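You operate a simulated robot arm through the tools that you are given. There is no shell and no other tool. Be economical: measure what you need, move in short steps, check, and stop when the job is done.

The job below is to be done with a simulated robot arm. You get a single attempt, and the scene is never put back.

## Task
Fill the white jug to Half from the Lot 57 small tub and tip it into the steel bowl.
Fine: tub and jug go back; stand the bowl on the grey mat. Set down upright: what you pick out, white jug.

The check looks at the end state, three seconds after you hand in, the way a careful person would. Anything else that was tipped, shoved, dropped, spilled or broken makes it a failure.

## Robot
A 7-joint arm with a fingered hand on a trunk, on a base that drives. Base frame: it is fixed to the floor where the robot stands at the start and does not move with it; the origin is under the middle of the robot, x ahead of it, y to its left, z up; the surface under the hand at the start is at about z = 0.84. Units: m, rad, N and s.
With the tool pointing down near the work surface it reaches from about 0.34 to 0.72 m from the robot's upright axis, wherever it stands. Its first joint turns from -1.204 to 3.002 rad. Places, roughly: grey mat on the table [0.5, 0.3, 0.8]. Payload 3.4 kg.
Tool frame: the origin (TCP) lies between the finger pads and is the grasp point; the fingertips stand 0.025 m ahead of it; z points along the fingers, y is the line along which they close. Largest opening 0.088 m; the body of the gripper starts 0.029 m behind the TCP. The gripper is a hand of 4 fingers: y runs from the thumb to the fingers, the wrist lies at [-0.013, -0.097, -0.162] in the tool frame, and closing takes about 1.5 s.
Orientation is that of the tool frame in the base frame, as a unit quaternion [w, x, y, z]. With the fingers straight down and the wrist toward the robot, the tool's x, y and z point along [0, 1, 0], [1, 0, 0] and [0, 0, -1] of the base frame.

## Interface
- The arm moves only by the tool arm_command. Its argument "steps" is a list of rows, each a list of 6 numbers: the turn, a rotation vector about the tool's x, y, z in rad, then the shift along the tool's x, y, z in m. In form: [[wx, wy, wz, x, y, z], ...]. A call has 1 to 12 rows; each row is the pose to reach, as a shift and turn from the pose commanded when the call began, along the tool's axes at that moment. "claw" is the opening, from 0 (shut) to 1 (fully open), set as the call begins (left out, the last holds). Each row takes 0.2 s and may step no farther than 0.05 m and 0.15 rad from the row before; otherwise, or with a gripper value out of range, the whole call is refused. Where a pose cannot be reached the arm comes as near as it can. A force on the tool above 40 N (or 10 N above the force at the start of the call, whichever is more), or a blocked arm, ends the call early, and 0.2 s more pass. Each finger travels about 0.108 m/s and halts on what it meets, pressing with about 23 N; the grip force reading is that of the motor and also rises with nothing between the fingers. The clock runs only during rows and for 0.2 s after the last one: add rows that repeat a pose to give the fingers time. The reply holds the time, the measured pose of the TCP, the force on the tool along the base axes, the opening and the grip force, in the units named above and with some noise, with the torque about the TCP (base axes, N m) and any sound that the robot's microphone picked up.
- Cameras (640 x 400 px; columns grow to the right, rows downward): "scene" is now at [0.1336, 0.0233, 1.4433]; the picture's right is [0.26, -0.97, 0.00], its down [-0.57, -0.15, -0.80] and it looks along [0.78, 0.21, -0.59] (base axes); focal length 243 px, centre (320, 200). "wrist" rides on the gripper at [0.064, -0.083, -0.098] in the tool frame; the picture's right is [-0.62, 0.37, -0.69], its down [-0.71, -0.63, 0.30] and it looks along [-0.33, 0.68, 0.65] (tool axes); focal length 265 px, centre (320, 200). There is no depth. A picture from a camera that has moved, and an enlarged one, comes with that camera's place and axes in the base frame and with its lens.
- snapshot(camera): a new picture of that camera. No time passes.
- move_column(by): slides the trunk up (or, below 0, down) by that many m; the arm and the scene camera ride with it, the base frame stays. It gives what a move gives, with no picture.
- base_move(legs): drives the robot by 1 to 6 legs, each [ahead, left, turn to the left] in m, m and rad, along the robot's own axes; the way and the turn of a leg run together, so that a leg with both is an arc; at most 1.5 m and 3.142 rad a leg. The arm and the cameras ride along, it lands a little off, and it stops where it bumps. It gives what a move gives.
- set_fingers(index, middle, ring, thumb_bend, thumb_turn): sets how far each is bent, from 0 (flat) to 1 (curled in); at 0.3 the hand is open as for a grip, at 0.7 the pads meet at the TCP. One left out holds its place. A second passes; each finger stops where it meets its share of the squeeze, and holds until it gets a number again. A gripper value or a shape takes the hand back. It gives what a move gives, with no picture; readings hold the bend of each and the force on the fingers (four entries, about 0 where the hand has none), thumb and palm. thumb_turn goes from beside the hand (0) to across from the fingers (1), as for a grip.
- hand_shape(shape): the hand has 4 fingers and takes this shape, open, in about a second: jaw (thumb against the fingers, like two jaws); tri (thumb and two fingers); tip (a fingertip pinch); poke (one finger out to press); point (the index stretched); flat (the hand flat); cup (the hand cupped); fist (a fist). The gripper value then closes the fingers along that shape, each until it touches; the sizes above hold for jaw. It gives what a move gives, with no picture.
- aim_head(pan, tilt): turns the head with the scene camera to pan (to the left, within 1.501 rad either way) and tilt (down, from -0.506 to 1.204), counted from straight ahead of the robot. It gives what a move gives.
- enlarge(camera, box): a new picture of the part [left, top, right, bottom] of that camera's present view, enlarged. No time passes.
- close_job(): hands the job in; it is judged then, once.

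Work in short steps. Places have to be worked out from the pictures, the camera data and where the tool is seen: move nearer, look again, correct. Check each grasp and each placing, and mend what went wrong. You have 120 turns and 78 pictures in all, those below and enlarged ones among them. Open the gripper and draw the arm clear of the work before you hand the job in, unless the task says otherwise; then end with one line.

The tools are called after ">>>" by a JSON object that holds its "method" and its "body". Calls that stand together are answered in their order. arm_command: Moves the arm, as the interface text tells. Its arguments: {"type":"object","properties":{"steps":{"type":"array","items":{"type":"array","items":{"type":"number"}}},"claw":{"type":"number"}},"required":["steps"]} The other tools are called the same way: move_column (by) slides the trunk up or down; hand_shape (shape) gives the hand a shape; set_fingers (index, middle, ring, thumb_bend, thumb_turn) moves the fingers one by one; base_move (legs) drives the base; aim_head (pan, tilt) turns the head that bears the scene camera; snapshot (camera) takes a picture; enlarge (camera, box) takes an enlarged picture of a part of a camera's view; close_job () hands the job in.

At the start:

```text
time: 0.0
tcp_pos: [0.4374, 0.1339, 1.3044]
orientation: [0.0, 0.707, 0.707, 0.001]
wrist_force: [0.2, 0.0, 0.0]
moment: [-0.01, 0.02, 0.01]
width: 0.0877
finger_force: 0.2
shape: jaw
bend: [0.3, 0.3, 0.3, 0.3, 0.98]
finger forces: [0.1, 0.0, 0.0, 0.1, 0.1, 0.0]
trunk travel left (down, up): [-0.75, 0.09]
robot x, y, heading: [0.0, -0.0004, -0.005]
head pan, tilt: [0.264, 0.635]
```

scene: 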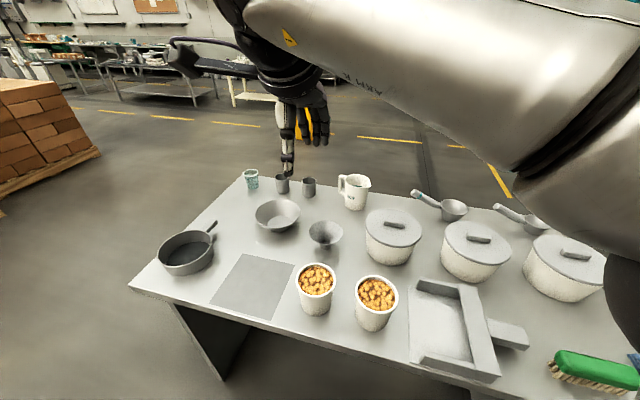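
wrist: 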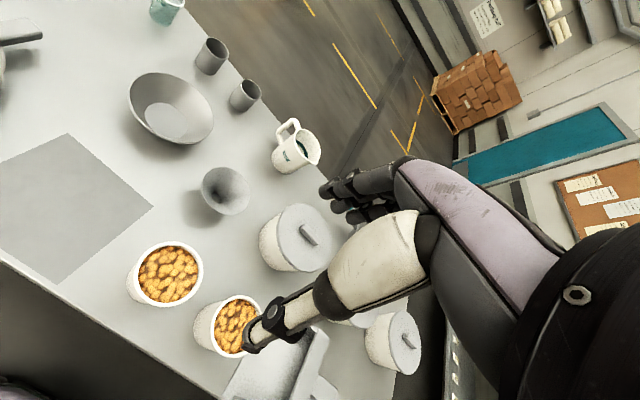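

I'll look closer at the tubs, jug and bowls to find the labels.

>>> {"method": "enlarge", "body": {"camera": "scene", "box": [280, 160, 440, 340]}}

>>> {"method": "enlarge", "body": {"camera": "wrist", "box": [100, 60, 420, 380]}}

>>> {"method": "enlarge", "body": {"camera": "scene", "box": [140, 160, 300, 320]}}

```text
2.22 times, centred on (360, 250) of scene
camera zoom: at [0.1336, 0.0233, 1.4433], right [0.26, -0.97, 0.0], down [-0.57, -0.15, -0.8], along [0.78, 0.21, -0.59], focal length 540 px, centre (231, 89)
```

zoom: 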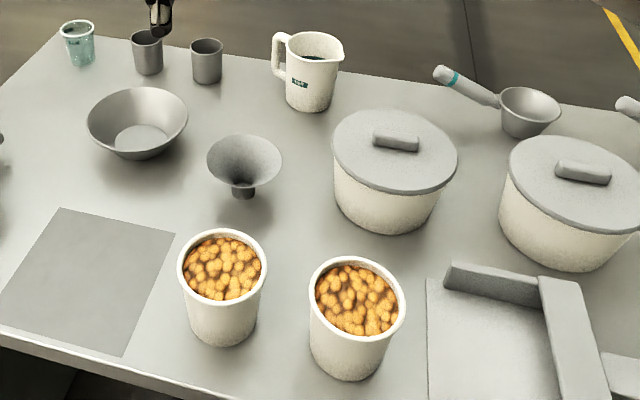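

```text
1.25 times, centred on (260, 220) of wrist
camera zoom: at [0.3535, 0.1961, 1.4032], right [0.37, -0.62, 0.69], down [-0.63, -0.71, -0.31], along [0.68, -0.32, -0.65], focal length 332 px, centre (395, 175)
```

zoom: 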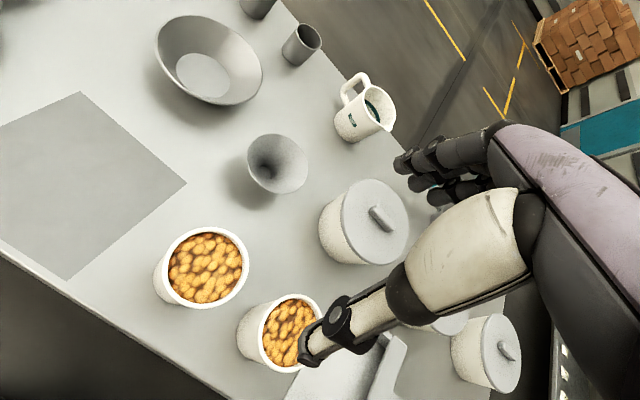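

```text
2.50 times, centred on (220, 240) of scene
camera zoom: at [0.1336, 0.0233, 1.4433], right [0.26, -0.97, 0.0], down [-0.57, -0.15, -0.8], along [0.78, 0.21, -0.59], focal length 608 px, centre (570, 100)
```

zoom: 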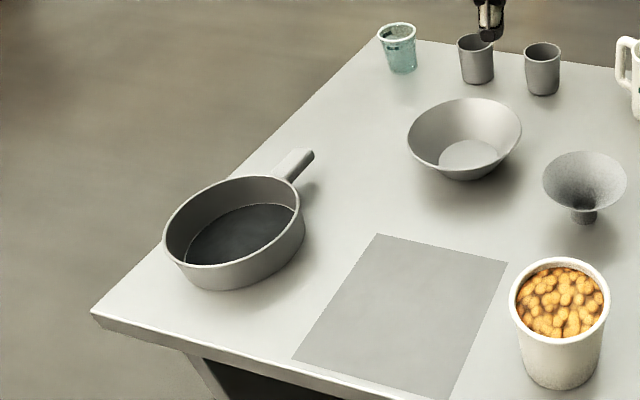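

The tubs' labels aren't visible from this side. I'll turn the hand up high so the wrist camera looks back from beyond the tubs.

>>> {"method": "arm_command", "body": {"steps": [[0, 0, 0.147, 0, 0.01, 0], [0, 0, 0.294, 0, 0.02, 0], [0, 0, 0.441, 0, 0.03, 0], [0, 0, 0.588, 0, 0.04, 0], [0, 0, 0.735, 0, 0.05, 0], [0, 0, 0.882, 0, 0.06, 0], [0, 0, 1.029, 0, 0.07, 0], [0, 0, 1.176, 0, 0.08, 0], [0, 0, 1.323, 0, 0.09, 0], [0, 0, 1.47, 0, 0.1, 0], [0, 0, 1.617, 0, 0.11, 0], [0, 0, 1.764, 0, 0.12, 0]]}}

```text
time: 2.6
tcp_pos: [0.4597, 0.0033, 1.2187]
orientation: [-0.03, 0.993, -0.116, -0.001]
wrist_force: [0.3, -0.1, 0.1]
moment: [0.03, 0.03, 0.0]
width: 0.0882
finger_force: 0.0
shape: jaw
bend: [0.3, 0.3, 0.3, 0.3, 0.98]
finger forces: [0.0, 0.0, 0.0, 0.0, 0.0, 0.1]
out of reach, approached as far as the arm can: row 5, 6, 7, 8, 9, 10, 11, 12
trunk travel left (down, up): [-0.75, 0.09]
robot x, y, heading: [0.0006, 0.0029, -0.003]
head pan, tilt: [0.264, 0.635]
```

The hand turned most of the way. I'll look at the wrist view from here.

>>> {"method": "snapshot", "body": {"camera": "wrist"}}

>>> {"method": "snapshot", "body": {"camera": "scene"}}

```text
72 pictures are left
camera wrist: at [0.5409, 0.062, 1.3211], right [-0.69, -0.26, 0.68], down [-0.55, 0.8, -0.26], along [-0.47, -0.55, -0.69], focal length 265 px, centre (320, 200)
```

wrist: 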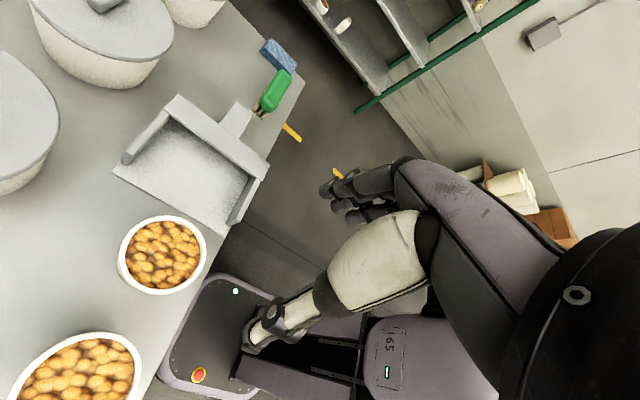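

```text
71 pictures are left
camera scene: at [0.1351, 0.0224, 1.4431], right [0.26, -0.97, 0.0], down [-0.57, -0.15, -0.8], along [0.78, 0.21, -0.59], focal length 243 px, centre (320, 200)
```

scene: 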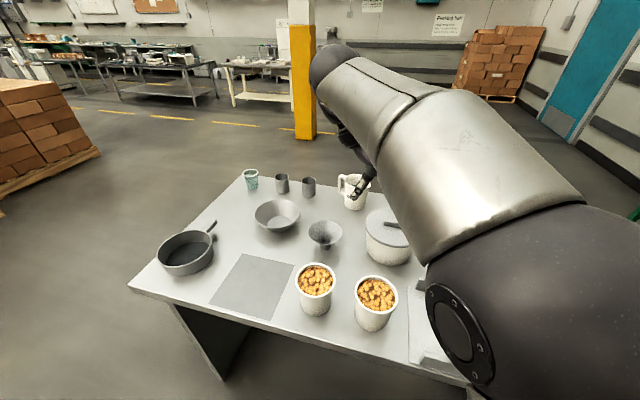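

I'll lower the hand to get a more sideways view, and check the result before moving further.

>>> {"method": "arm_command", "body": {"steps": [[0, 0, 0, 0, 0, 0.04], [0, 0, 0, 0, 0, 0.08], [0, 0, 0, 0, 0, 0.12]]}}

```text
time: 3.4
tcp_pos: [0.4577, 0.0243, 1.0973]
orientation: [0.0, 0.995, -0.096, 0.0]
wrist_force: [0.4, -0.4, -0.5]
moment: [0.0, 0.01, -0.03]
width: 0.0878
finger_force: 0.0
shape: jaw
bend: [0.3, 0.3, 0.3, 0.3, 0.98]
finger forces: [0.0, 0.0, 0.0, 0.0, 0.1, 0.0]
trunk travel left (down, up): [-0.75, 0.09]
robot x, y, heading: [-0.0015, -0.0004, -0.001]
head pan, tilt: [0.264, 0.635]
```

The arm follows commands again. Next I move out and left so the camera sees the tubs' far sides.

>>> {"method": "arm_command", "body": {"steps": [[0, 0, 0, 0.021, -0.032, 0.005], [0, 0, 0, 0.042, -0.064, 0.01], [0, 0, 0, 0.063, -0.097, 0.015], [0, 0, 0, 0.083, -0.129, 0.02], [0, 0, 0, 0.104, -0.161, 0.03], [0, 0, 0, 0.125, -0.193, 0.035]]}}

>>> {"method": "snapshot", "body": {"camera": "wrist"}}

```text
time: 4.8
tcp_pos: [0.5063, 0.0746, 1.0645]
orientation: [0.0, 0.995, -0.096, 0.001]
wrist_force: [-0.1, 0.0, 0.2]
moment: [0.02, -0.01, -0.01]
width: 0.0879
finger_force: 0.1
shape: jaw
bend: [0.3, 0.3, 0.3, 0.3, 0.98]
finger forces: [0.0, 0.0, 0.0, 0.0, 0.0, 0.0]
out of reach, approached as far as the arm can: row 2, 3, 4, 5, 6
trunk travel left (down, up): [-0.75, 0.09]
robot x, y, heading: [0.0017, 0.0032, 0.002]
head pan, tilt: [0.264, 0.635]
```

```text
70 pictures are left
camera wrist: at [0.5854, 0.142, 1.1627], right [-0.68, -0.24, 0.69], down [-0.58, 0.76, -0.3], along [-0.45, -0.61, -0.66], focal length 265 px, centre (320, 200)
```

wrist: 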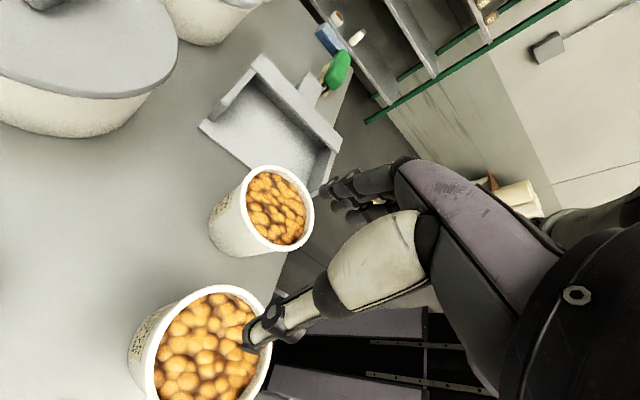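

A label edge shows on the near tub. Enlarging.

>>> {"method": "enlarge", "body": {"camera": "wrist", "box": [120, 160, 320, 400]}}

```text
1.67 times, centred on (220, 280) of wrist
camera zoom: at [0.5854, 0.142, 1.1627], right [-0.68, -0.24, 0.69], down [-0.58, 0.76, -0.3], along [-0.45, -0.61, -0.66], focal length 442 px, centre (487, 67)
```

zoom: 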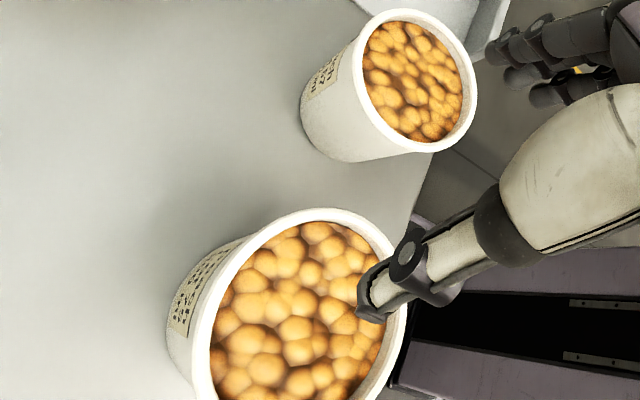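

The labels face away (+x), and the jug and bowl look beyond reach from here, so the base has to move. I'll check the room in front of and under the table.

>>> {"method": "aim_head", "body": {"pan": 0.5, "tilt": 1.2}}

>>> {"method": "snapshot", "body": {"camera": "scene"}}

```text
time: 5.8
tcp_pos: [0.5068, 0.0748, 1.0647]
orientation: [-0.001, 0.995, -0.097, 0.001]
wrist_force: [0.0, 0.2, -0.6]
moment: [0.03, 0.01, -0.02]
width: 0.0883
finger_force: 0.1
shape: jaw
bend: [0.3, 0.3, 0.3, 0.3, 0.98]
finger forces: [0.1, 0.1, 0.1, 0.0, 0.0, 0.0]
trunk travel left (down, up): [-0.75, 0.09]
robot x, y, heading: [0.0014, 0.0002, 0.002]
head pan, tilt: [0.499, 1.201]
```

```text
68 pictures are left
camera scene: at [0.0986, 0.0273, 1.4018], right [0.48, -0.88, 0.0], down [-0.82, -0.45, -0.36], along [0.32, 0.17, -0.93], focal length 243 px, centre (320, 200)
```

scene: 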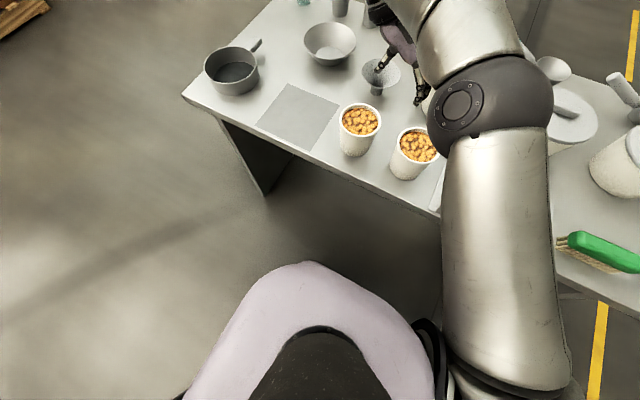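

There's open knee room below the table, and the base front is at about x≈0.2 with the table edge at ~0.37. I'll raise the hand a little, then drive 0.15 m ahead.

>>> {"method": "arm_command", "body": {"steps": [[0, 0, 0, 0, 0, -0.04], [0, 0, 0, 0, 0, -0.06]]}}

>>> {"method": "base_move", "body": {"legs": [[0.15, 0, 0]]}}

>>> {"method": "snapshot", "body": {"camera": "scene"}}

>>> {"method": "snapshot", "body": {"camera": "wrist"}}

```text
time: 6.4
tcp_pos: [0.5015, 0.0477, 1.1107]
orientation: [-0.006, 0.994, -0.111, -0.009]
wrist_force: [-0.5, -0.1, -0.8]
moment: [-0.04, 0.02, 0.0]
width: 0.0882
finger_force: 0.0
shape: jaw
bend: [0.3, 0.3, 0.3, 0.3, 0.98]
finger forces: [0.1, 0.0, 0.0, 0.0, 0.0, 0.0]
out of reach, approached as far as the arm can: row 1, 2
trunk travel left (down, up): [-0.75, 0.09]
robot x, y, heading: [0.0024, -0.0011, 0.003]
head pan, tilt: [0.499, 1.201]
```

```text
time: 7.7
tcp_pos: [0.6496, 0.0517, 1.1158]
orientation: [-0.011, 0.994, -0.109, -0.005]
wrist_force: [-0.7, 0.5, -1.0]
moment: [-0.01, 0.01, -0.01]
width: 0.0877
finger_force: 0.1
shape: jaw
bend: [0.3, 0.3, 0.3, 0.3, 0.98]
finger forces: [0.0, 0.0, 0.0, 0.1, 0.0, 0.1]
trunk travel left (down, up): [-0.75, 0.09]
robot x, y, heading: [0.1457, -0.0035, 0.009]
head pan, tilt: [0.499, 1.201]
```

```text
67 pictures are left
camera scene: at [0.2469, 0.0277, 1.4017], right [0.48, -0.88, 0.0], down [-0.82, -0.45, -0.36], along [0.32, 0.17, -0.93], focal length 243 px, centre (320, 200)
```

scene: 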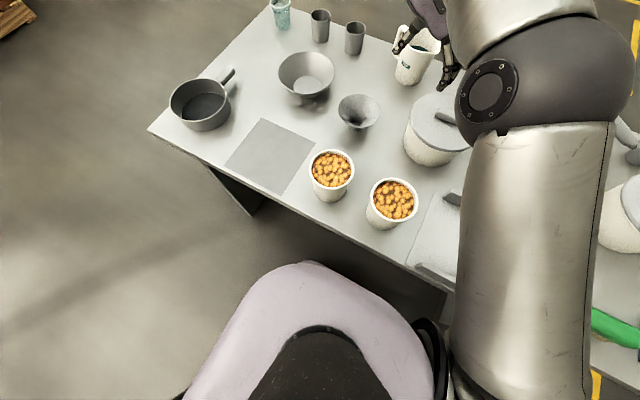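

```text
66 pictures are left
camera wrist: at [0.7301, 0.115, 1.2156], right [-0.68, -0.24, 0.69], down [-0.57, 0.78, -0.28], along [-0.47, -0.58, -0.66], focal length 265 px, centre (320, 200)
```

wrist: 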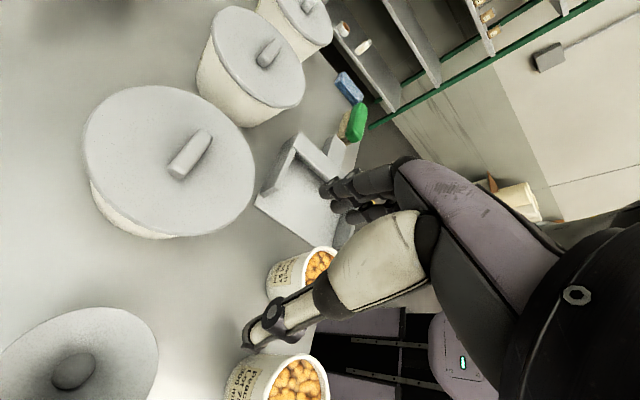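

The base fits under the table edge and both labels are in view. Zooming in on them.

>>> {"method": "enlarge", "body": {"camera": "wrist", "box": [220, 340, 316, 400]}}

>>> {"method": "enlarge", "body": {"camera": "wrist", "box": [260, 240, 324, 304]}}

```text
6.67 times, centred on (268, 370) of wrist
camera zoom: at [0.7301, 0.115, 1.2156], right [-0.68, -0.24, 0.69], down [-0.57, 0.78, -0.28], along [-0.47, -0.58, -0.66], focal length 1769 px, centre (667, -933)
```

zoom: 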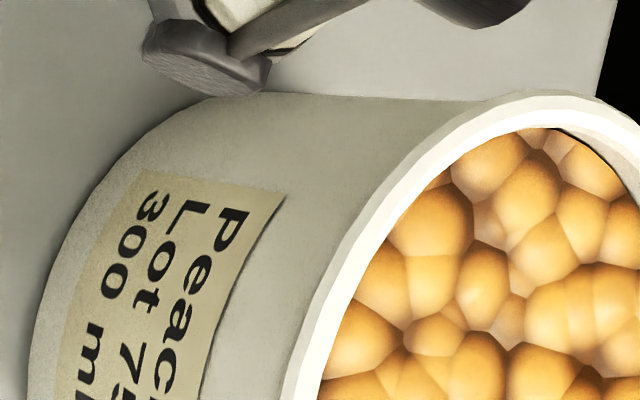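

```text
6.25 times, centred on (292, 272) of wrist
camera zoom: at [0.7301, 0.115, 1.2156], right [-0.68, -0.24, 0.69], down [-0.57, 0.78, -0.28], along [-0.47, -0.58, -0.66], focal length 1659 px, centre (495, -250)
```

zoom: 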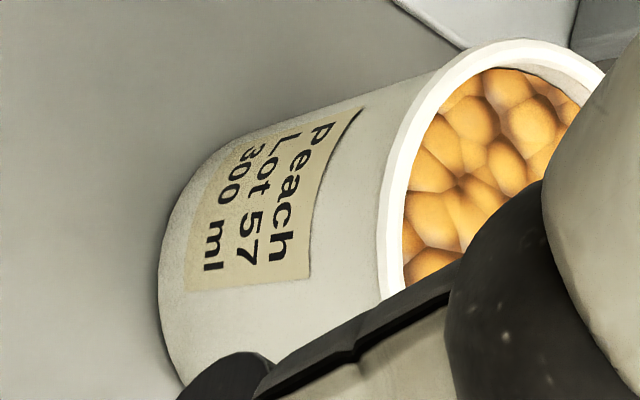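

The right tub is Lot 57 (the left is 75). Now the jug: I'll aim the head at it and move the hand back out of the way (natural orientation, toward the robot).

>>> {"method": "arm_command", "body": {"steps": [[0, 0, -0.147, 0, 0.0, -0.02], [0, 0, -0.294, 0, 0.0, -0.04], [0, 0, -0.441, 0, 0, -0.06], [0, 0, -0.588, 0, 0.0, -0.08], [0, 0, -0.735, -0.01, 0.0, -0.1], [0, 0, -0.882, -0.02, 0.0, -0.1], [0, 0, -1.029, -0.03, 0, -0.1], [0, 0, -1.176, -0.04, 0, -0.1], [0, 0, -1.323, -0.05, 0, -0.1], [0, 0, -1.47, -0.06, 0, -0.1], [0, 0, -1.617, -0.07, 0, -0.1], [0, 0, -1.764, -0.08, 0, -0.1]]}}

>>> {"method": "aim_head", "body": {"pan": 0.2, "tilt": 0.75}}

>>> {"method": "snapshot", "body": {"camera": "scene"}}

```text
time: 10.3
tcp_pos: [0.5696, 0.0645, 1.2187]
orientation: [-0.012, 0.714, 0.7, 0.005]
wrist_force: [-0.8, -0.9, 0.0]
moment: [-0.02, 0.01, -0.01]
width: 0.0879
finger_force: 0.0
shape: jaw
bend: [0.3, 0.3, 0.3, 0.3, 0.98]
finger forces: [0.0, 0.0, 0.0, 0.0, 0.0, 0.0]
trunk travel left (down, up): [-0.75, 0.09]
robot x, y, heading: [0.1463, -0.0018, 0.007]
head pan, tilt: [0.499, 1.201]
```

```text
time: 11.2
tcp_pos: [0.569, 0.0648, 1.2183]
orientation: [-0.01, 0.715, 0.699, 0.005]
wrist_force: [-0.3, 0.9, 0.4]
moment: [0.0, 0.03, -0.02]
width: 0.088
finger_force: 0.1
shape: jaw
bend: [0.3, 0.3, 0.3, 0.3, 0.98]
finger forces: [0.0, 0.0, 0.0, 0.1, 0.0, 0.1]
trunk travel left (down, up): [-0.75, 0.09]
robot x, y, heading: [0.1478, -0.0017, 0.006]
head pan, tilt: [0.201, 0.75]
```

```text
63 pictures are left
camera scene: at [0.2783, 0.0175, 1.4334], right [0.2, -0.98, 0.0], down [-0.67, -0.14, -0.73], along [0.72, 0.15, -0.68], focal length 243 px, centre (320, 200)
```

scene: 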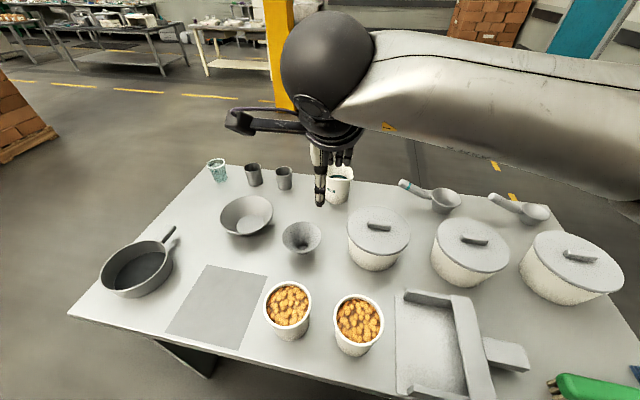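

Zooming on the jug from both cameras.

>>> {"method": "enlarge", "body": {"camera": "scene", "box": [300, 150, 380, 210]}}

>>> {"method": "snapshot", "body": {"camera": "wrist"}}

```text
6.67 times, centred on (340, 180) of scene
camera zoom: at [0.2783, 0.0175, 1.4334], right [0.2, -0.98, 0.0], down [-0.67, -0.14, -0.73], along [0.72, 0.15, -0.68], focal length 1621 px, centre (187, 333)
```

zoom: 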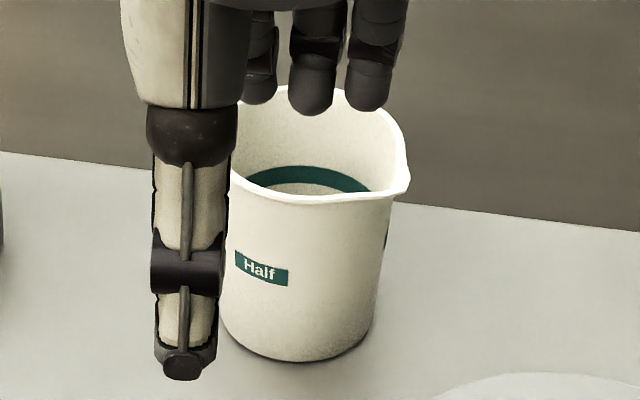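

```text
61 pictures are left
camera wrist: at [0.4879, 0.1278, 1.3189], right [0.36, -0.64, 0.67], down [-0.65, -0.69, -0.31], along [0.67, -0.32, -0.67], focal length 265 px, centre (320, 200)
```

wrist: 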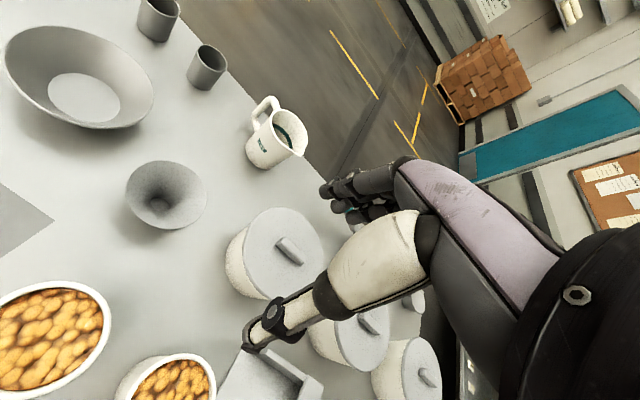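

The jug's inside teal band marks Half. Before choosing a grasp, I'll test in the air whether a top-down hand can tip toward -y (pouring over the jug's spout).

>>> {"method": "arm_command", "body": {"steps": [[0, 0.15, 0, 0, 0, 0], [0, 0.3, 0, 0, 0, 0], [0, 0.45, 0, 0, 0, 0], [0, 0.6, 0, 0, 0, 0], [0, 0.75, 0, 0, 0, 0], [0, 0.9, 0, 0, 0, 0], [0, 1.05, 0, 0, 0, 0], [0, 1.2, 0, 0, 0, 0], [0, 1.35, 0, 0, 0, 0], [0, 1.5, 0, 0, 0, 0], [0, 1.65, 0, 0, 0, 0], [0, 1.8, 0, 0, 0, 0]]}}

>>> {"method": "snapshot", "body": {"camera": "scene"}}

```text
time: 13.8
tcp_pos: [0.5725, 0.0654, 1.2171]
orientation: [-0.556, 0.44, 0.425, 0.563]
wrist_force: [-0.2, -0.4, 0.1]
moment: [-0.03, 0.02, -0.02]
width: 0.088
finger_force: 0.1
shape: jaw
bend: [0.3, 0.3, 0.3, 0.3, 0.98]
finger forces: [0.1, 0.0, 0.0, 0.1, 0.0, 0.0]
trunk travel left (down, up): [-0.75, 0.09]
robot x, y, heading: [0.149, 0.0011, 0.008]
head pan, tilt: [0.201, 0.75]
```

```text
60 pictures are left
camera scene: at [0.279, 0.0175, 1.4334], right [0.2, -0.98, 0.0], down [-0.67, -0.14, -0.73], along [0.72, 0.15, -0.68], focal length 243 px, centre (320, 200)
```

scene: 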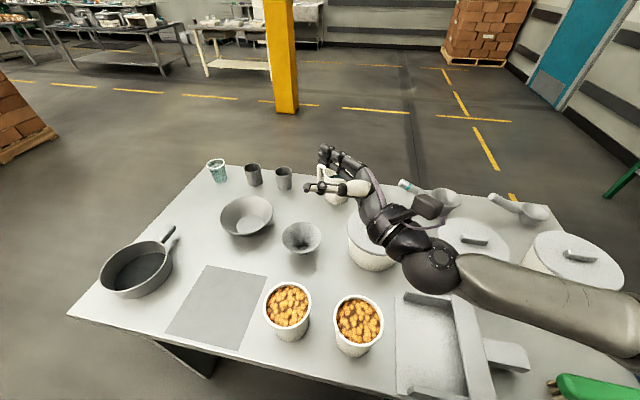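

That tilt is fully reachable, but the forearm then lies low on the right. I'll test swinging it so the forearm comes from the robot (pouring toward -x), which gives better clearance.

>>> {"method": "arm_command", "body": {"steps": [[-0.14, 0, -0.033, 0, 0, 0], [-0.28, 0, -0.066, 0, 0, 0], [-0.42, 0, -0.098, 0, 0, 0], [-0.56, 0, -0.13, 0, 0, 0], [-0.7, 0, -0.163, 0, 0, 0], [-0.84, 0, -0.196, 0, 0, 0], [-0.98, 0, -0.228, 0, 0, 0], [-1.12, 0, -0.261, 0, 0, 0], [-1.26, 0, -0.294, 0, 0, 0], [-1.4, 0, -0.326, 0, 0, 0], [-1.53, 0, -0.356, 0, 0, 0]]}}

>>> {"method": "snapshot", "body": {"camera": "scene"}}

```text
time: 16.2
tcp_pos: [0.5719, 0.0671, 1.2174]
orientation: [0.002, 0.625, -0.017, 0.78]
wrist_force: [-0.1, -0.2, 0.4]
moment: [0.02, -0.01, -0.01]
width: 0.0881
finger_force: 0.0
shape: jaw
bend: [0.3, 0.3, 0.3, 0.3, 0.98]
finger forces: [0.1, 0.0, 0.0, 0.1, 0.1, 0.0]
trunk travel left (down, up): [-0.75, 0.09]
robot x, y, heading: [0.1465, -0.0017, 0.003]
head pan, tilt: [0.201, 0.75]
```

```text
59 pictures are left
camera scene: at [0.2783, 0.0187, 1.4334], right [0.2, -0.98, 0.0], down [-0.67, -0.14, -0.73], along [0.72, 0.15, -0.68], focal length 243 px, centre (320, 200)
```

scene: 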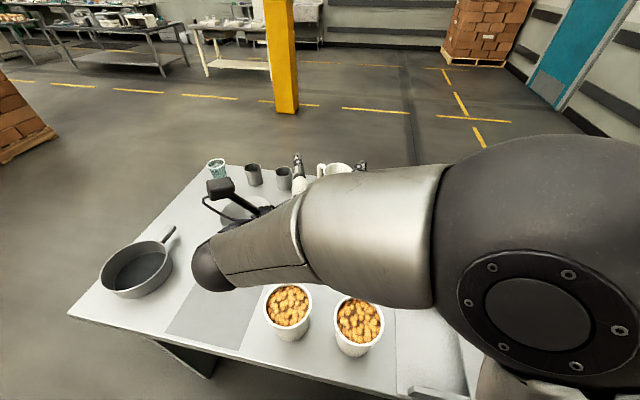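

This posture (pitched, forearm from the robot and high) works well for tipping the jug later. Now I return to top-down to fetch the jug.

>>> {"method": "arm_command", "body": {"steps": [[0.14, 0, 0.033, 0, 0, 0], [0.28, 0, 0.066, 0, 0, 0], [0.42, 0, 0.098, 0, 0, 0], [0.56, 0, 0.13, 0, 0, 0], [0.7, 0, 0.163, 0, 0, 0], [0.84, 0, 0.196, 0, 0, 0], [0.98, 0, 0.228, 0, 0, 0], [1.12, 0, 0.261, 0, 0, 0], [1.26, 0, 0.294, 0, 0, 0], [1.4, 0, 0.326, 0, 0, 0], [1.53, 0, 0.356, 0, 0, 0]]}}

>>> {"method": "arm_command", "body": {"steps": [[0, -0.15, 0, 0, 0, 0], [0, -0.3, 0, 0, 0, 0], [0, -0.45, 0, 0, 0, 0], [0, -0.6, 0, 0, 0, 0], [0, -0.75, 0, 0, 0, 0], [0, -0.9, 0, 0, 0, 0], [0, -1.05, 0, 0, 0, 0], [0, -1.2, 0, 0, 0, 0], [0, -1.35, 0, 0, 0, 0], [0, -1.5, 0, 0, 0, 0], [0, -1.65, 0, 0, 0, 0], [0, -1.8, 0, 0, 0, 0]]}}

>>> {"method": "base_move", "body": {"legs": [[0.07, 0, 0]]}}

>>> {"method": "snapshot", "body": {"camera": "wrist"}}

```text
time: 18.6
tcp_pos: [0.572, 0.0641, 1.2166]
orientation: [-0.556, 0.441, 0.425, 0.563]
wrist_force: [-0.8, 0.1, 0.4]
moment: [-0.02, 0.01, -0.01]
width: 0.0876
finger_force: 0.1
shape: jaw
bend: [0.3, 0.3, 0.3, 0.3, 0.98]
finger forces: [0.1, 0.0, 0.1, 0.0, 0.0, 0.0]
trunk travel left (down, up): [-0.75, 0.09]
robot x, y, heading: [0.1474, -0.0001, -0.0]
head pan, tilt: [0.201, 0.75]
```

```text
time: 21.2
tcp_pos: [0.5715, 0.0668, 1.2174]
orientation: [-0.01, 0.715, 0.7, 0.003]
wrist_force: [0.5, 0.0, 0.8]
moment: [0.0, -0.01, 0.0]
width: 0.0881
finger_force: 0.0
shape: jaw
bend: [0.3, 0.3, 0.3, 0.3, 0.98]
finger forces: [0.0, 0.0, 0.0, 0.0, 0.0, 0.0]
out of reach, approached as far as the arm can: row 5, 6, 7
trunk travel left (down, up): [-0.75, 0.09]
robot x, y, heading: [0.1464, 0.0049, 0.003]
head pan, tilt: [0.201, 0.75]
```

```text
time: 22.2
tcp_pos: [0.6406, 0.0661, 1.218]
orientation: [-0.011, 0.715, 0.699, 0.004]
wrist_force: [0.4, 0.1, 0.0]
moment: [0.01, 0.03, 0.01]
width: 0.0879
finger_force: 0.0
shape: jaw
bend: [0.3, 0.3, 0.3, 0.3, 0.98]
finger forces: [0.1, 0.0, 0.0, 0.0, 0.0, 0.0]
trunk travel left (down, up): [-0.75, 0.09]
robot x, y, heading: [0.2182, -0.001, 0.002]
head pan, tilt: [0.201, 0.75]
```

```text
58 pictures are left
camera wrist: at [0.5597, 0.128, 1.3182], right [0.36, -0.64, 0.67], down [-0.65, -0.69, -0.31], along [0.67, -0.32, -0.67], focal length 265 px, centre (320, 200)
```

wrist: 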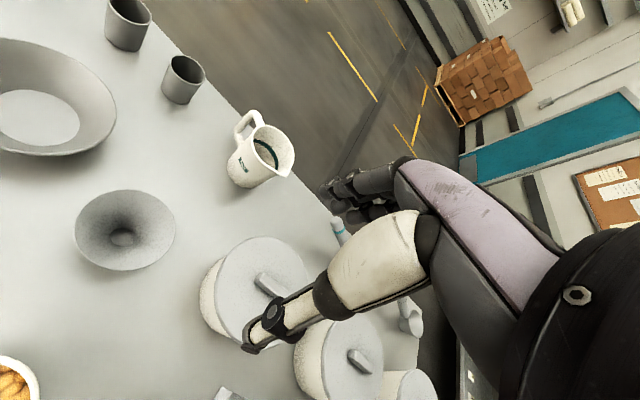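

Enlarging the jug in both views to triangulate it.

>>> {"method": "enlarge", "body": {"camera": "wrist", "box": [208, 95, 320, 195]}}

>>> {"method": "enlarge", "body": {"camera": "scene", "box": [240, 120, 400, 240]}}

```text
4.00 times, centred on (264, 145) of wrist
camera zoom: at [0.5597, 0.128, 1.3182], right [0.36, -0.64, 0.67], down [-0.65, -0.69, -0.31], along [0.67, -0.32, -0.67], focal length 1062 px, centre (544, 420)
```

zoom: 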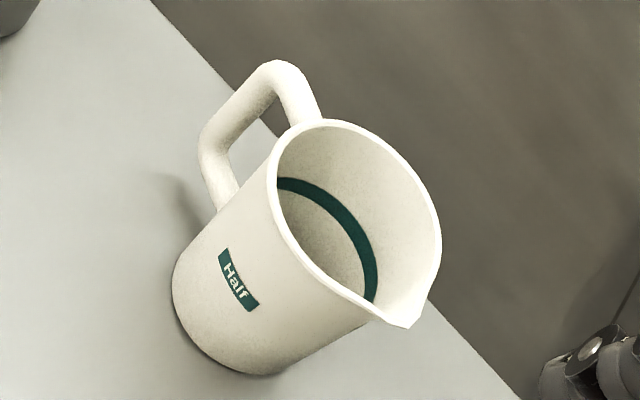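

```text
3.33 times, centred on (320, 180) of scene
camera zoom: at [0.3486, 0.0179, 1.4334], right [0.2, -0.98, 0.0], down [-0.67, -0.14, -0.73], along [0.72, 0.15, -0.68], focal length 810 px, centre (320, 267)
```

zoom: 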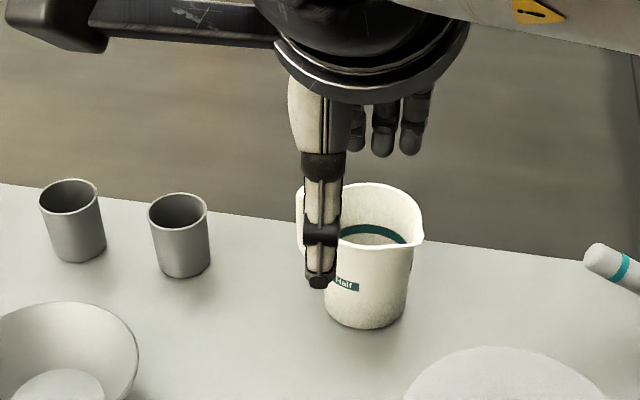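

The jug is at about (0.923, 0.086), rim z≈0.957, with the handle at +63° and spout at about -115°, so I'll yaw the hand 0.47 to close across the plain sides. First I widen the fingers, then move above it.

>>> {"method": "set_fingers", "body": {"index": 0.15, "middle": 0.15, "ring": 0.15, "thumb_bend": 0.15}}

>>> {"method": "arm_command", "body": {"steps": [[0, 0, 0.06, 0.003, 0.0355, 0.0], [-0.002, -0.004, 0.12, 0.006, 0.071, 0.01], [-0.003, -0.008, 0.18, 0.009, 0.1065, 0.02], [-0.005, -0.01, 0.24, 0.012, 0.142, 0.03], [-0.006, -0.013, 0.3, 0.015, 0.1775, 0.04], [-0.008, -0.015, 0.36, 0.018, 0.213, 0.05], [-0.009, -0.018, 0.42, 0.021, 0.2485, 0.06], [-0.01, -0.02, 0.47, 0.024, 0.284, 0.07]]}}

>>> {"method": "snapshot", "body": {"camera": "wrist"}}

>>> {"method": "snapshot", "body": {"camera": "scene"}}

```text
time: 23.2
tcp_pos: [0.641, 0.0654, 1.2189]
orientation: [-0.012, 0.715, 0.699, 0.005]
wrist_force: [-0.7, 0.8, 0.1]
moment: [0.0, 0.01, -0.04]
width: 0.1121
finger_force: 0.0
shape: fingers
bend: [0.15, 0.15, 0.15, 0.15, 0.98]
finger forces: [0.0, 0.0, 0.1, 0.0, 0.0, 0.1]
trunk travel left (down, up): [-0.75, 0.09]
robot x, y, heading: [0.2117, 0.0007, 0.004]
head pan, tilt: [0.201, 0.75]
```

```text
time: 25.1
tcp_pos: [0.8736, 0.0509, 1.128]
orientation: [-0.001, 0.856, 0.517, -0.002]
wrist_force: [0.3, 0.4, 0.1]
moment: [-0.01, 0.02, 0.0]
width: 0.1121
finger_force: 0.1
shape: fingers
bend: [0.15, 0.15, 0.15, 0.15, 0.97]
finger forces: [0.0, 0.1, 0.0, 0.1, 0.0, 0.0]
out of reach, approached as far as the arm can: row 7, 8
trunk travel left (down, up): [-0.75, 0.09]
robot x, y, heading: [0.2147, 0.0034, 0.0]
head pan, tilt: [0.201, 0.75]
```

```text
55 pictures are left
camera wrist: at [0.829, 0.1446, 1.2271], right [0.04, -0.72, 0.69], down [-0.89, -0.34, -0.3], along [0.45, -0.61, -0.66], focal length 265 px, centre (320, 200)
```

wrist: 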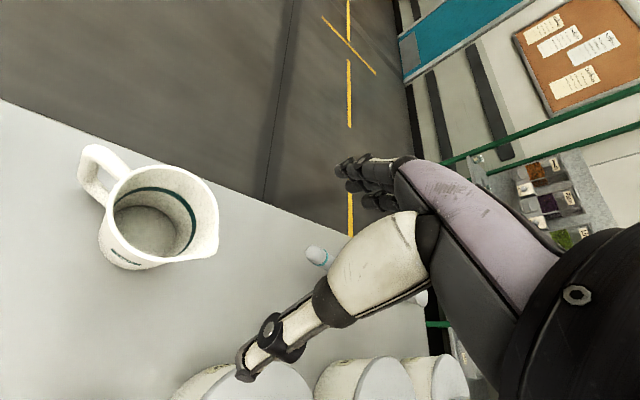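

```text
54 pictures are left
camera scene: at [0.348, 0.0194, 1.4334], right [0.2, -0.98, 0.0], down [-0.67, -0.14, -0.73], along [0.72, 0.15, -0.68], focal length 243 px, centre (320, 200)
```

scene: 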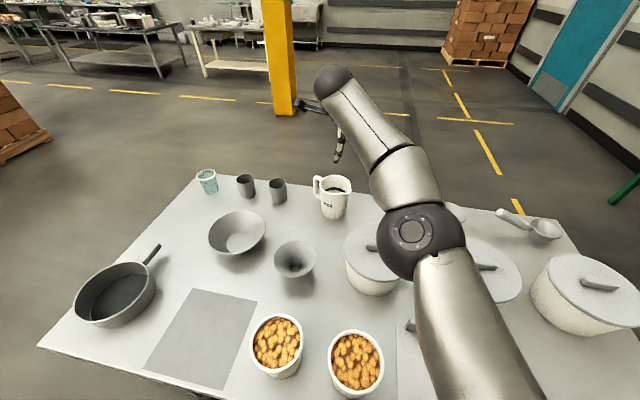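

The jug is within view but 5 cm beyond reach. I'll check clearance at the column before moving a little further ahead.

>>> {"method": "aim_head", "body": {"pan": 0.0, "tilt": 1.2}}

>>> {"method": "snapshot", "body": {"camera": "scene"}}

```text
time: 25.9
tcp_pos: [0.8732, 0.0494, 1.1285]
orientation: [-0.002, 0.856, 0.517, -0.001]
wrist_force: [0.4, -0.2, 0.8]
moment: [0.0, 0.0, 0.01]
width: 0.1124
finger_force: 0.1
shape: fingers
bend: [0.15, 0.15, 0.15, 0.15, 0.97]
finger forces: [0.0, 0.0, 0.1, 0.1, 0.1, 0.0]
trunk travel left (down, up): [-0.75, 0.09]
robot x, y, heading: [0.2157, -0.0014, 0.001]
head pan, tilt: [0.0, 1.201]
```

```text
53 pictures are left
camera scene: at [0.3226, 0.0014, 1.4018], right [0.0, -1.0, 0.0], down [-0.93, 0.0, -0.36], along [0.36, 0.0, -0.93], focal length 243 px, centre (320, 200)
```

scene: 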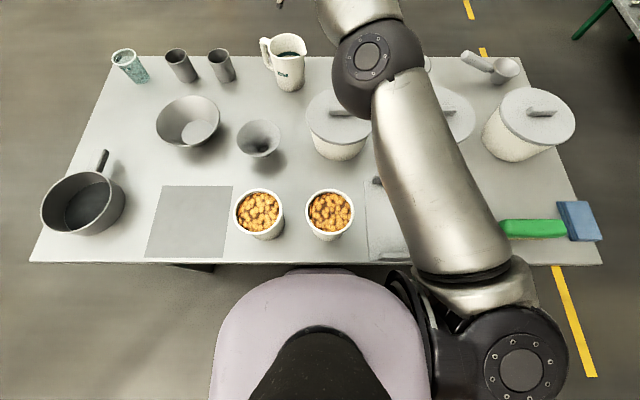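

The purple part is the low base deck under the table; nothing is near the table top. I'll drive 0.07 m further.

>>> {"method": "base_move", "body": {"legs": [[0.07, 0, 0]]}}

>>> {"method": "enlarge", "body": {"camera": "wrist", "box": [0, 80, 320, 280]}}

```text
time: 27.0
tcp_pos: [0.9467, 0.049, 1.1286]
orientation: [-0.002, 0.856, 0.517, -0.001]
wrist_force: [0.9, 0.0, -1.2]
moment: [0.02, -0.02, 0.0]
width: 0.1122
finger_force: 0.0
shape: fingers
bend: [0.15, 0.15, 0.15, 0.15, 0.97]
finger forces: [0.0, 0.0, 0.0, 0.0, 0.0, 0.0]
trunk travel left (down, up): [-0.75, 0.09]
robot x, y, heading: [0.2882, 0.0019, 0.0]
head pan, tilt: [0.0, 1.201]
```

```text
2.00 times, centred on (160, 180) of wrist
camera zoom: at [0.9026, 0.1432, 1.2276], right [0.04, -0.72, 0.69], down [-0.89, -0.34, -0.3], along [0.45, -0.6, -0.66], focal length 531 px, centre (640, 240)
```

zoom: 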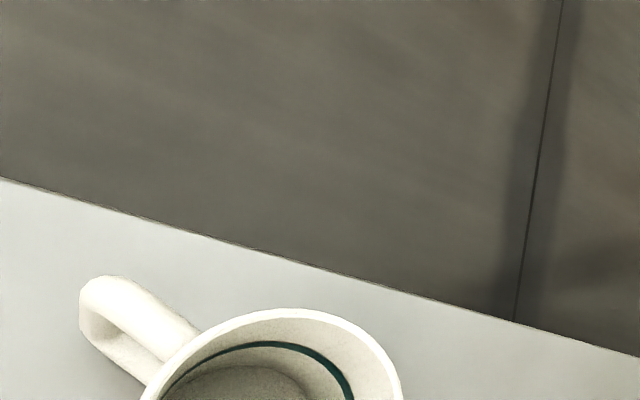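

I move over the jug's estimated centre at z=1.07, then look from both cameras.

>>> {"method": "arm_command", "body": {"steps": [[0, 0, 0, 0.013, -0.019, 0.03], [0, 0, 0, 0.0265, -0.0377, 0.055]]}}

>>> {"method": "aim_head", "body": {"pan": 0.12, "tilt": 0.75}}

>>> {"method": "enlarge", "body": {"camera": "scene", "box": [240, 110, 400, 240]}}

>>> {"method": "snapshot", "body": {"camera": "wrist"}}

```text
time: 27.6
tcp_pos: [0.9234, 0.0888, 1.0744]
orientation: [-0.001, 0.856, 0.517, -0.001]
wrist_force: [0.1, 0.2, 0.0]
moment: [-0.02, 0.01, 0.0]
width: 0.1123
finger_force: 0.0
shape: fingers
bend: [0.15, 0.15, 0.15, 0.15, 0.97]
finger forces: [0.0, 0.1, 0.0, 0.0, 0.0, 0.0]
trunk travel left (down, up): [-0.75, 0.09]
robot x, y, heading: [0.2932, -0.0009, -0.001]
head pan, tilt: [0.0, 1.201]
```

```text
time: 28.5
tcp_pos: [0.9243, 0.0886, 1.0745]
orientation: [-0.002, 0.856, 0.517, -0.001]
wrist_force: [-0.2, 0.7, -0.5]
moment: [0.01, 0.0, 0.0]
width: 0.1122
finger_force: 0.0
shape: fingers
bend: [0.15, 0.15, 0.15, 0.15, 0.97]
finger forces: [0.1, 0.0, 0.0, 0.0, 0.1, 0.1]
trunk travel left (down, up): [-0.75, 0.09]
robot x, y, heading: [0.29, 0.0044, 0.003]
head pan, tilt: [0.12, 0.75]
```

```text
3.08 times, centred on (320, 175) of scene
camera zoom: at [0.4218, 0.0115, 1.4334], right [0.12, -0.99, 0.0], down [-0.68, -0.08, -0.73], along [0.73, 0.09, -0.68], focal length 748 px, centre (320, 277)
```

zoom: 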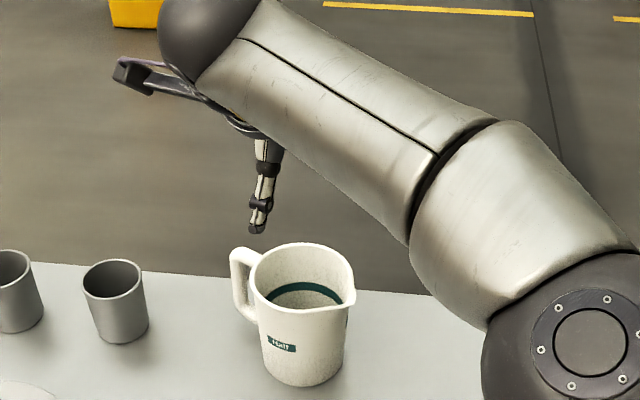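

```text
50 pictures are left
camera wrist: at [0.879, 0.1826, 1.1735], right [0.04, -0.72, 0.69], down [-0.89, -0.34, -0.3], along [0.45, -0.6, -0.66], focal length 265 px, centre (320, 200)
```

wrist: 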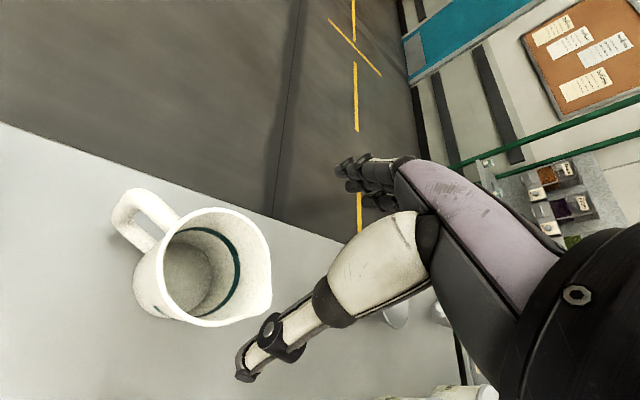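

Both views agree on the jug centre ≈(0.926, 0.092), rim diameter 0.092. The opening of 0.112 clears it, so I descend with the pads just below the rim.

>>> {"method": "arm_command", "body": {"steps": [[0, 0, 0, 0.0045, 0, 0.035], [0, 0, 0, 0.0045, 0, 0.07], [0, 0, 0, 0.0045, 0, 0.105], [0, 0, 0, 0.0045, 0, 0.134]]}}

>>> {"method": "snapshot", "body": {"camera": "wrist"}}

>>> {"method": "enlarge", "body": {"camera": "scene", "box": [240, 110, 400, 240]}}

```text
time: 29.5
tcp_pos: [0.9269, 0.0906, 0.94]
orientation: [-0.001, 0.856, 0.517, -0.001]
wrist_force: [1.1, -0.4, 0.9]
moment: [-0.03, -0.03, -0.02]
width: 0.1132
finger_force: 1.3
shape: fingers
bend: [0.15, 0.15, 0.15, 0.15, 0.98]
finger forces: [1.2, 0.0, 0.1, 0.0, 0.6, 0.0]
trunk travel left (down, up): [-0.75, 0.09]
robot x, y, heading: [0.2942, 0.0014, 0.003]
head pan, tilt: [0.12, 0.75]
```

```text
49 pictures are left
camera wrist: at [0.883, 0.185, 1.0397], right [0.04, -0.72, 0.69], down [-0.89, -0.34, -0.3], along [0.45, -0.6, -0.66], focal length 265 px, centre (320, 200)
```

wrist: 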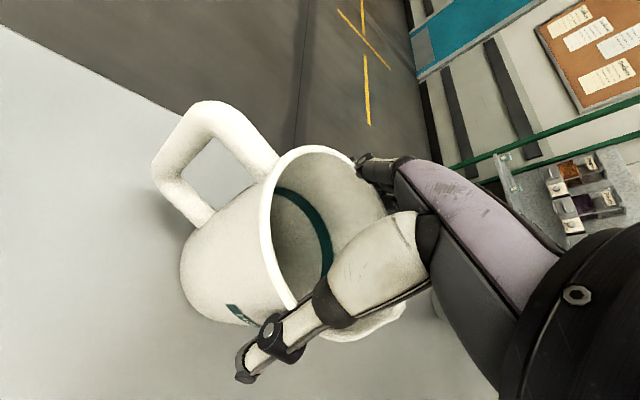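

```text
3.08 times, centred on (320, 175) of scene
camera zoom: at [0.4216, 0.0114, 1.4336], right [0.12, -0.99, 0.0], down [-0.68, -0.08, -0.73], along [0.73, 0.09, -0.68], focal length 748 px, centre (320, 277)
```

zoom: 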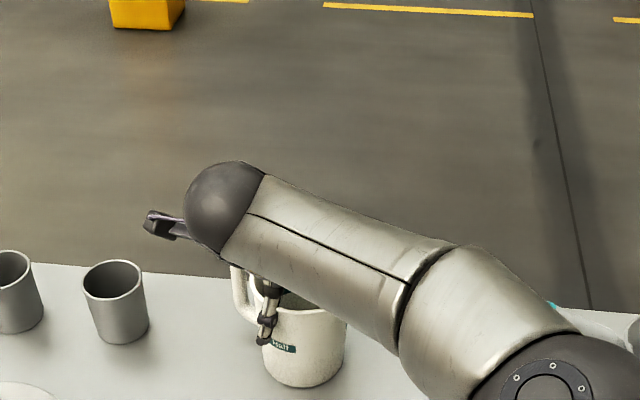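

The jug is between thumb and fingers and the palm is clear. Closing.

>>> {"method": "set_fingers", "body": {"index": 0.7, "middle": 0.7, "ring": 0.7, "thumb_bend": 0.7}}

```text
time: 30.5
tcp_pos: [0.9257, 0.091, 0.9417]
orientation: [-0.001, 0.856, 0.517, 0.0]
wrist_force: [0.8, -0.6, 8.9]
moment: [-0.21, -0.43, 0.04]
width: 0.0896
finger_force: 31.2
shape: fingers
bend: [0.16, 0.41, 0.45, 0.56, 0.95]
finger forces: [16.5, 7.0, 7.1, 0.0, 32.3, 0.1]
trunk travel left (down, up): [-0.75, 0.09]
robot x, y, heading: [0.2895, 0.0014, 0.003]
head pan, tilt: [0.12, 0.75]
```

Firm grip. Lifting slowly to check.

>>> {"method": "arm_command", "body": {"steps": [[0, 0, 0, 0, 0, -0.01], [0, 0, 0, 0, 0, -0.03], [0, 0, 0, 0, 0, -0.06], [0, 0, 0, 0, 0, -0.1], [0, 0, 0, 0, 0, -0.12], [0, 0, 0, 0, 0, -0.14]]}}

>>> {"method": "snapshot", "body": {"camera": "scene"}}

>>> {"method": "snapshot", "body": {"camera": "wrist"}}

```text
time: 31.9
tcp_pos: [0.9251, 0.0933, 1.0808]
orientation: [-0.001, 0.856, 0.518, -0.001]
wrist_force: [0.6, -0.5, -1.4]
moment: [-0.03, -0.03, -0.02]
width: 0.0857
finger_force: 24.9
shape: fingers
bend: [0.17, 0.42, 0.46, 0.59, 0.95]
finger forces: [10.3, 7.3, 7.2, 0.1, 25.1, 0.0]
trunk travel left (down, up): [-0.75, 0.09]
robot x, y, heading: [0.2906, 0.0015, 0.008]
head pan, tilt: [0.12, 0.75]
```

```text
47 pictures are left
camera scene: at [0.4214, 0.0118, 1.4335], right [0.12, -0.99, 0.0], down [-0.68, -0.08, -0.73], along [0.73, 0.09, -0.68], focal length 243 px, centre (320, 200)
```

scene: 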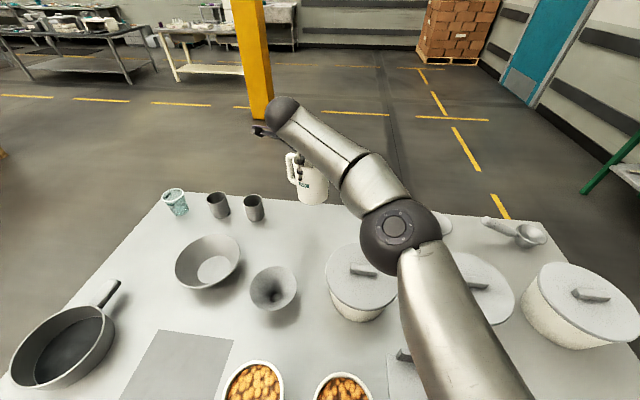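

```text
46 pictures are left
camera wrist: at [0.8823, 0.1879, 1.1797], right [0.04, -0.72, 0.69], down [-0.89, -0.34, -0.3], along [0.45, -0.6, -0.66], focal length 265 px, centre (320, 200)
```

wrist: 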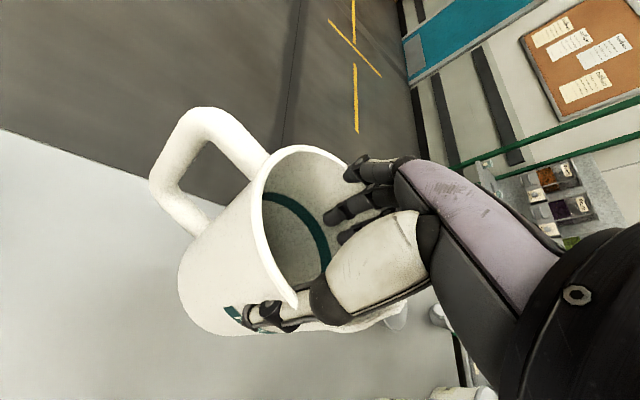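

The jug is held, but the middle and ring fingers look as if they might be inside the rim. I'll zoom in.

>>> {"method": "enlarge", "body": {"camera": "wrist", "box": [230, 130, 430, 340]}}

```text
1.90 times, centred on (330, 235) of wrist
camera zoom: at [0.8823, 0.1879, 1.1797], right [0.04, -0.72, 0.69], down [-0.89, -0.34, -0.3], along [0.45, -0.6, -0.66], focal length 506 px, centre (301, 133)
```

zoom: 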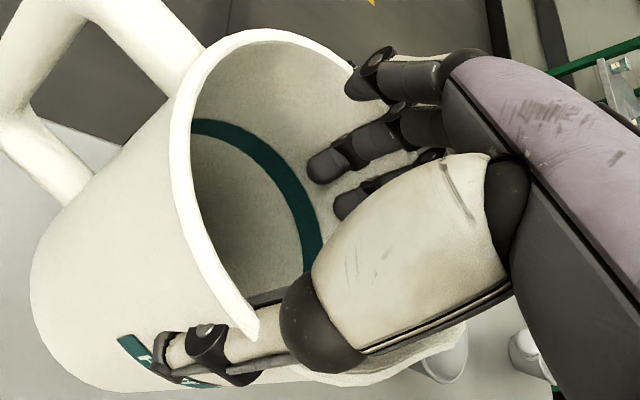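

Index is outside but middle and ring are inside the rim, so this grip is poor. I'll set the jug back down where it stood and regrasp with the hand shifted outward and wider.

>>> {"method": "arm_command", "body": {"steps": [[0, 0, 0, 0, 0, 0.04], [0, 0, 0, 0, 0, 0.08], [0, 0, 0, 0, 0, 0.11], [0, 0, 0, 0, 0, 0.125], [0, 0, 0, 0, 0, 0.134], [0, 0, 0, 0, 0, 0.139]]}}

>>> {"method": "set_fingers", "body": {"index": 0.12, "middle": 0.12, "ring": 0.12, "thumb_bend": 0.12}}

```text
time: 33.3
tcp_pos: [0.9246, 0.0939, 0.9463]
orientation: [-0.001, 0.856, 0.517, 0.001]
wrist_force: [-0.9, -1.3, 11.7]
moment: [-0.05, -0.2, 0.0]
width: 0.086
finger_force: 26.6
shape: fingers
bend: [0.17, 0.42, 0.46, 0.59, 0.95]
finger forces: [12.7, 7.1, 7.1, 0.0, 27.1, 0.1]
trunk travel left (down, up): [-0.75, 0.09]
robot x, y, heading: [0.2899, -0.0012, 0.001]
head pan, tilt: [0.12, 0.75]
```

```text
time: 34.3
tcp_pos: [0.9275, 0.094, 0.9418]
orientation: [-0.003, 0.856, 0.517, -0.001]
wrist_force: [-0.1, -0.4, 0.7]
moment: [-0.03, -0.01, -0.04]
width: 0.1178
finger_force: 0.1
shape: fingers
bend: [0.12, 0.12, 0.12, 0.12, 0.98]
finger forces: [0.2, 0.0, 0.0, 0.1, 0.0, 0.0]
trunk travel left (down, up): [-0.75, 0.09]
robot x, y, heading: [0.2937, 0.0009, 0.001]
head pan, tilt: [0.12, 0.75]
```

Set down gently. I'll rise straight up and look again.

>>> {"method": "arm_command", "body": {"steps": [[0, 0, 0, 0, 0, -0.04], [0, 0, 0, 0, 0, -0.08], [0, 0, 0, 0, 0, -0.12]]}}

>>> {"method": "enlarge", "body": {"camera": "wrist", "box": [80, 150, 400, 350]}}

>>> {"method": "enlarge", "body": {"camera": "scene", "box": [270, 140, 360, 230]}}

```text
time: 35.1
tcp_pos: [0.9261, 0.091, 1.061]
orientation: [-0.003, 0.856, 0.517, -0.002]
wrist_force: [0.0, -0.1, 0.4]
moment: [-0.02, 0.0, 0.0]
width: 0.1175
finger_force: 0.1
shape: fingers
bend: [0.12, 0.12, 0.12, 0.12, 0.98]
finger forces: [0.0, 0.1, 0.1, 0.1, 0.0, 0.1]
trunk travel left (down, up): [-0.75, 0.09]
robot x, y, heading: [0.292, 0.0007, 0.005]
head pan, tilt: [0.12, 0.75]
```

```text
2.00 times, centred on (240, 250) of wrist
camera zoom: at [0.8821, 0.1862, 1.1608], right [0.04, -0.72, 0.69], down [-0.89, -0.34, -0.3], along [0.45, -0.6, -0.66], focal length 531 px, centre (480, 100)
```

zoom: 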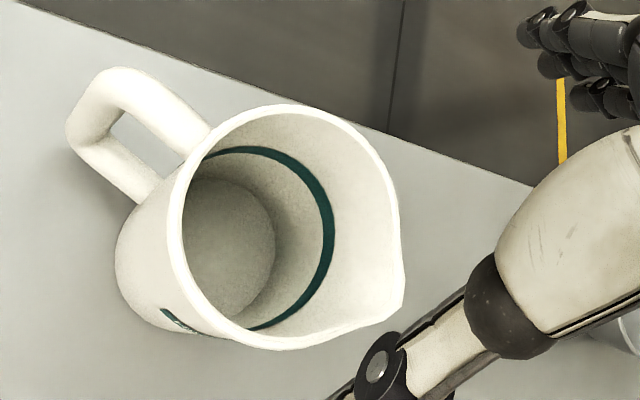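

```text
4.44 times, centred on (315, 185) of scene
camera zoom: at [0.421, 0.0115, 1.4335], right [0.12, -0.99, 0.0], down [-0.68, -0.08, -0.73], along [0.73, 0.09, -0.68], focal length 1081 px, centre (342, 267)
```

zoom: 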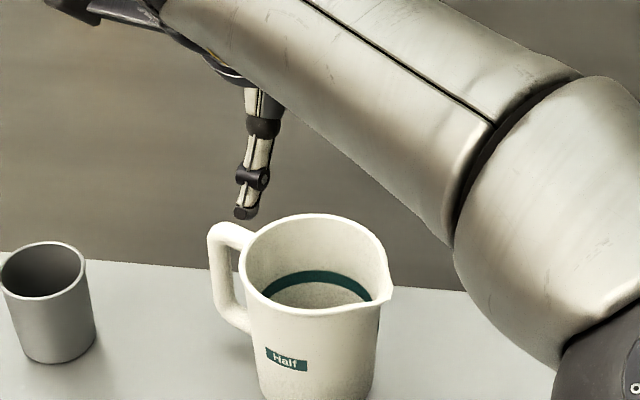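

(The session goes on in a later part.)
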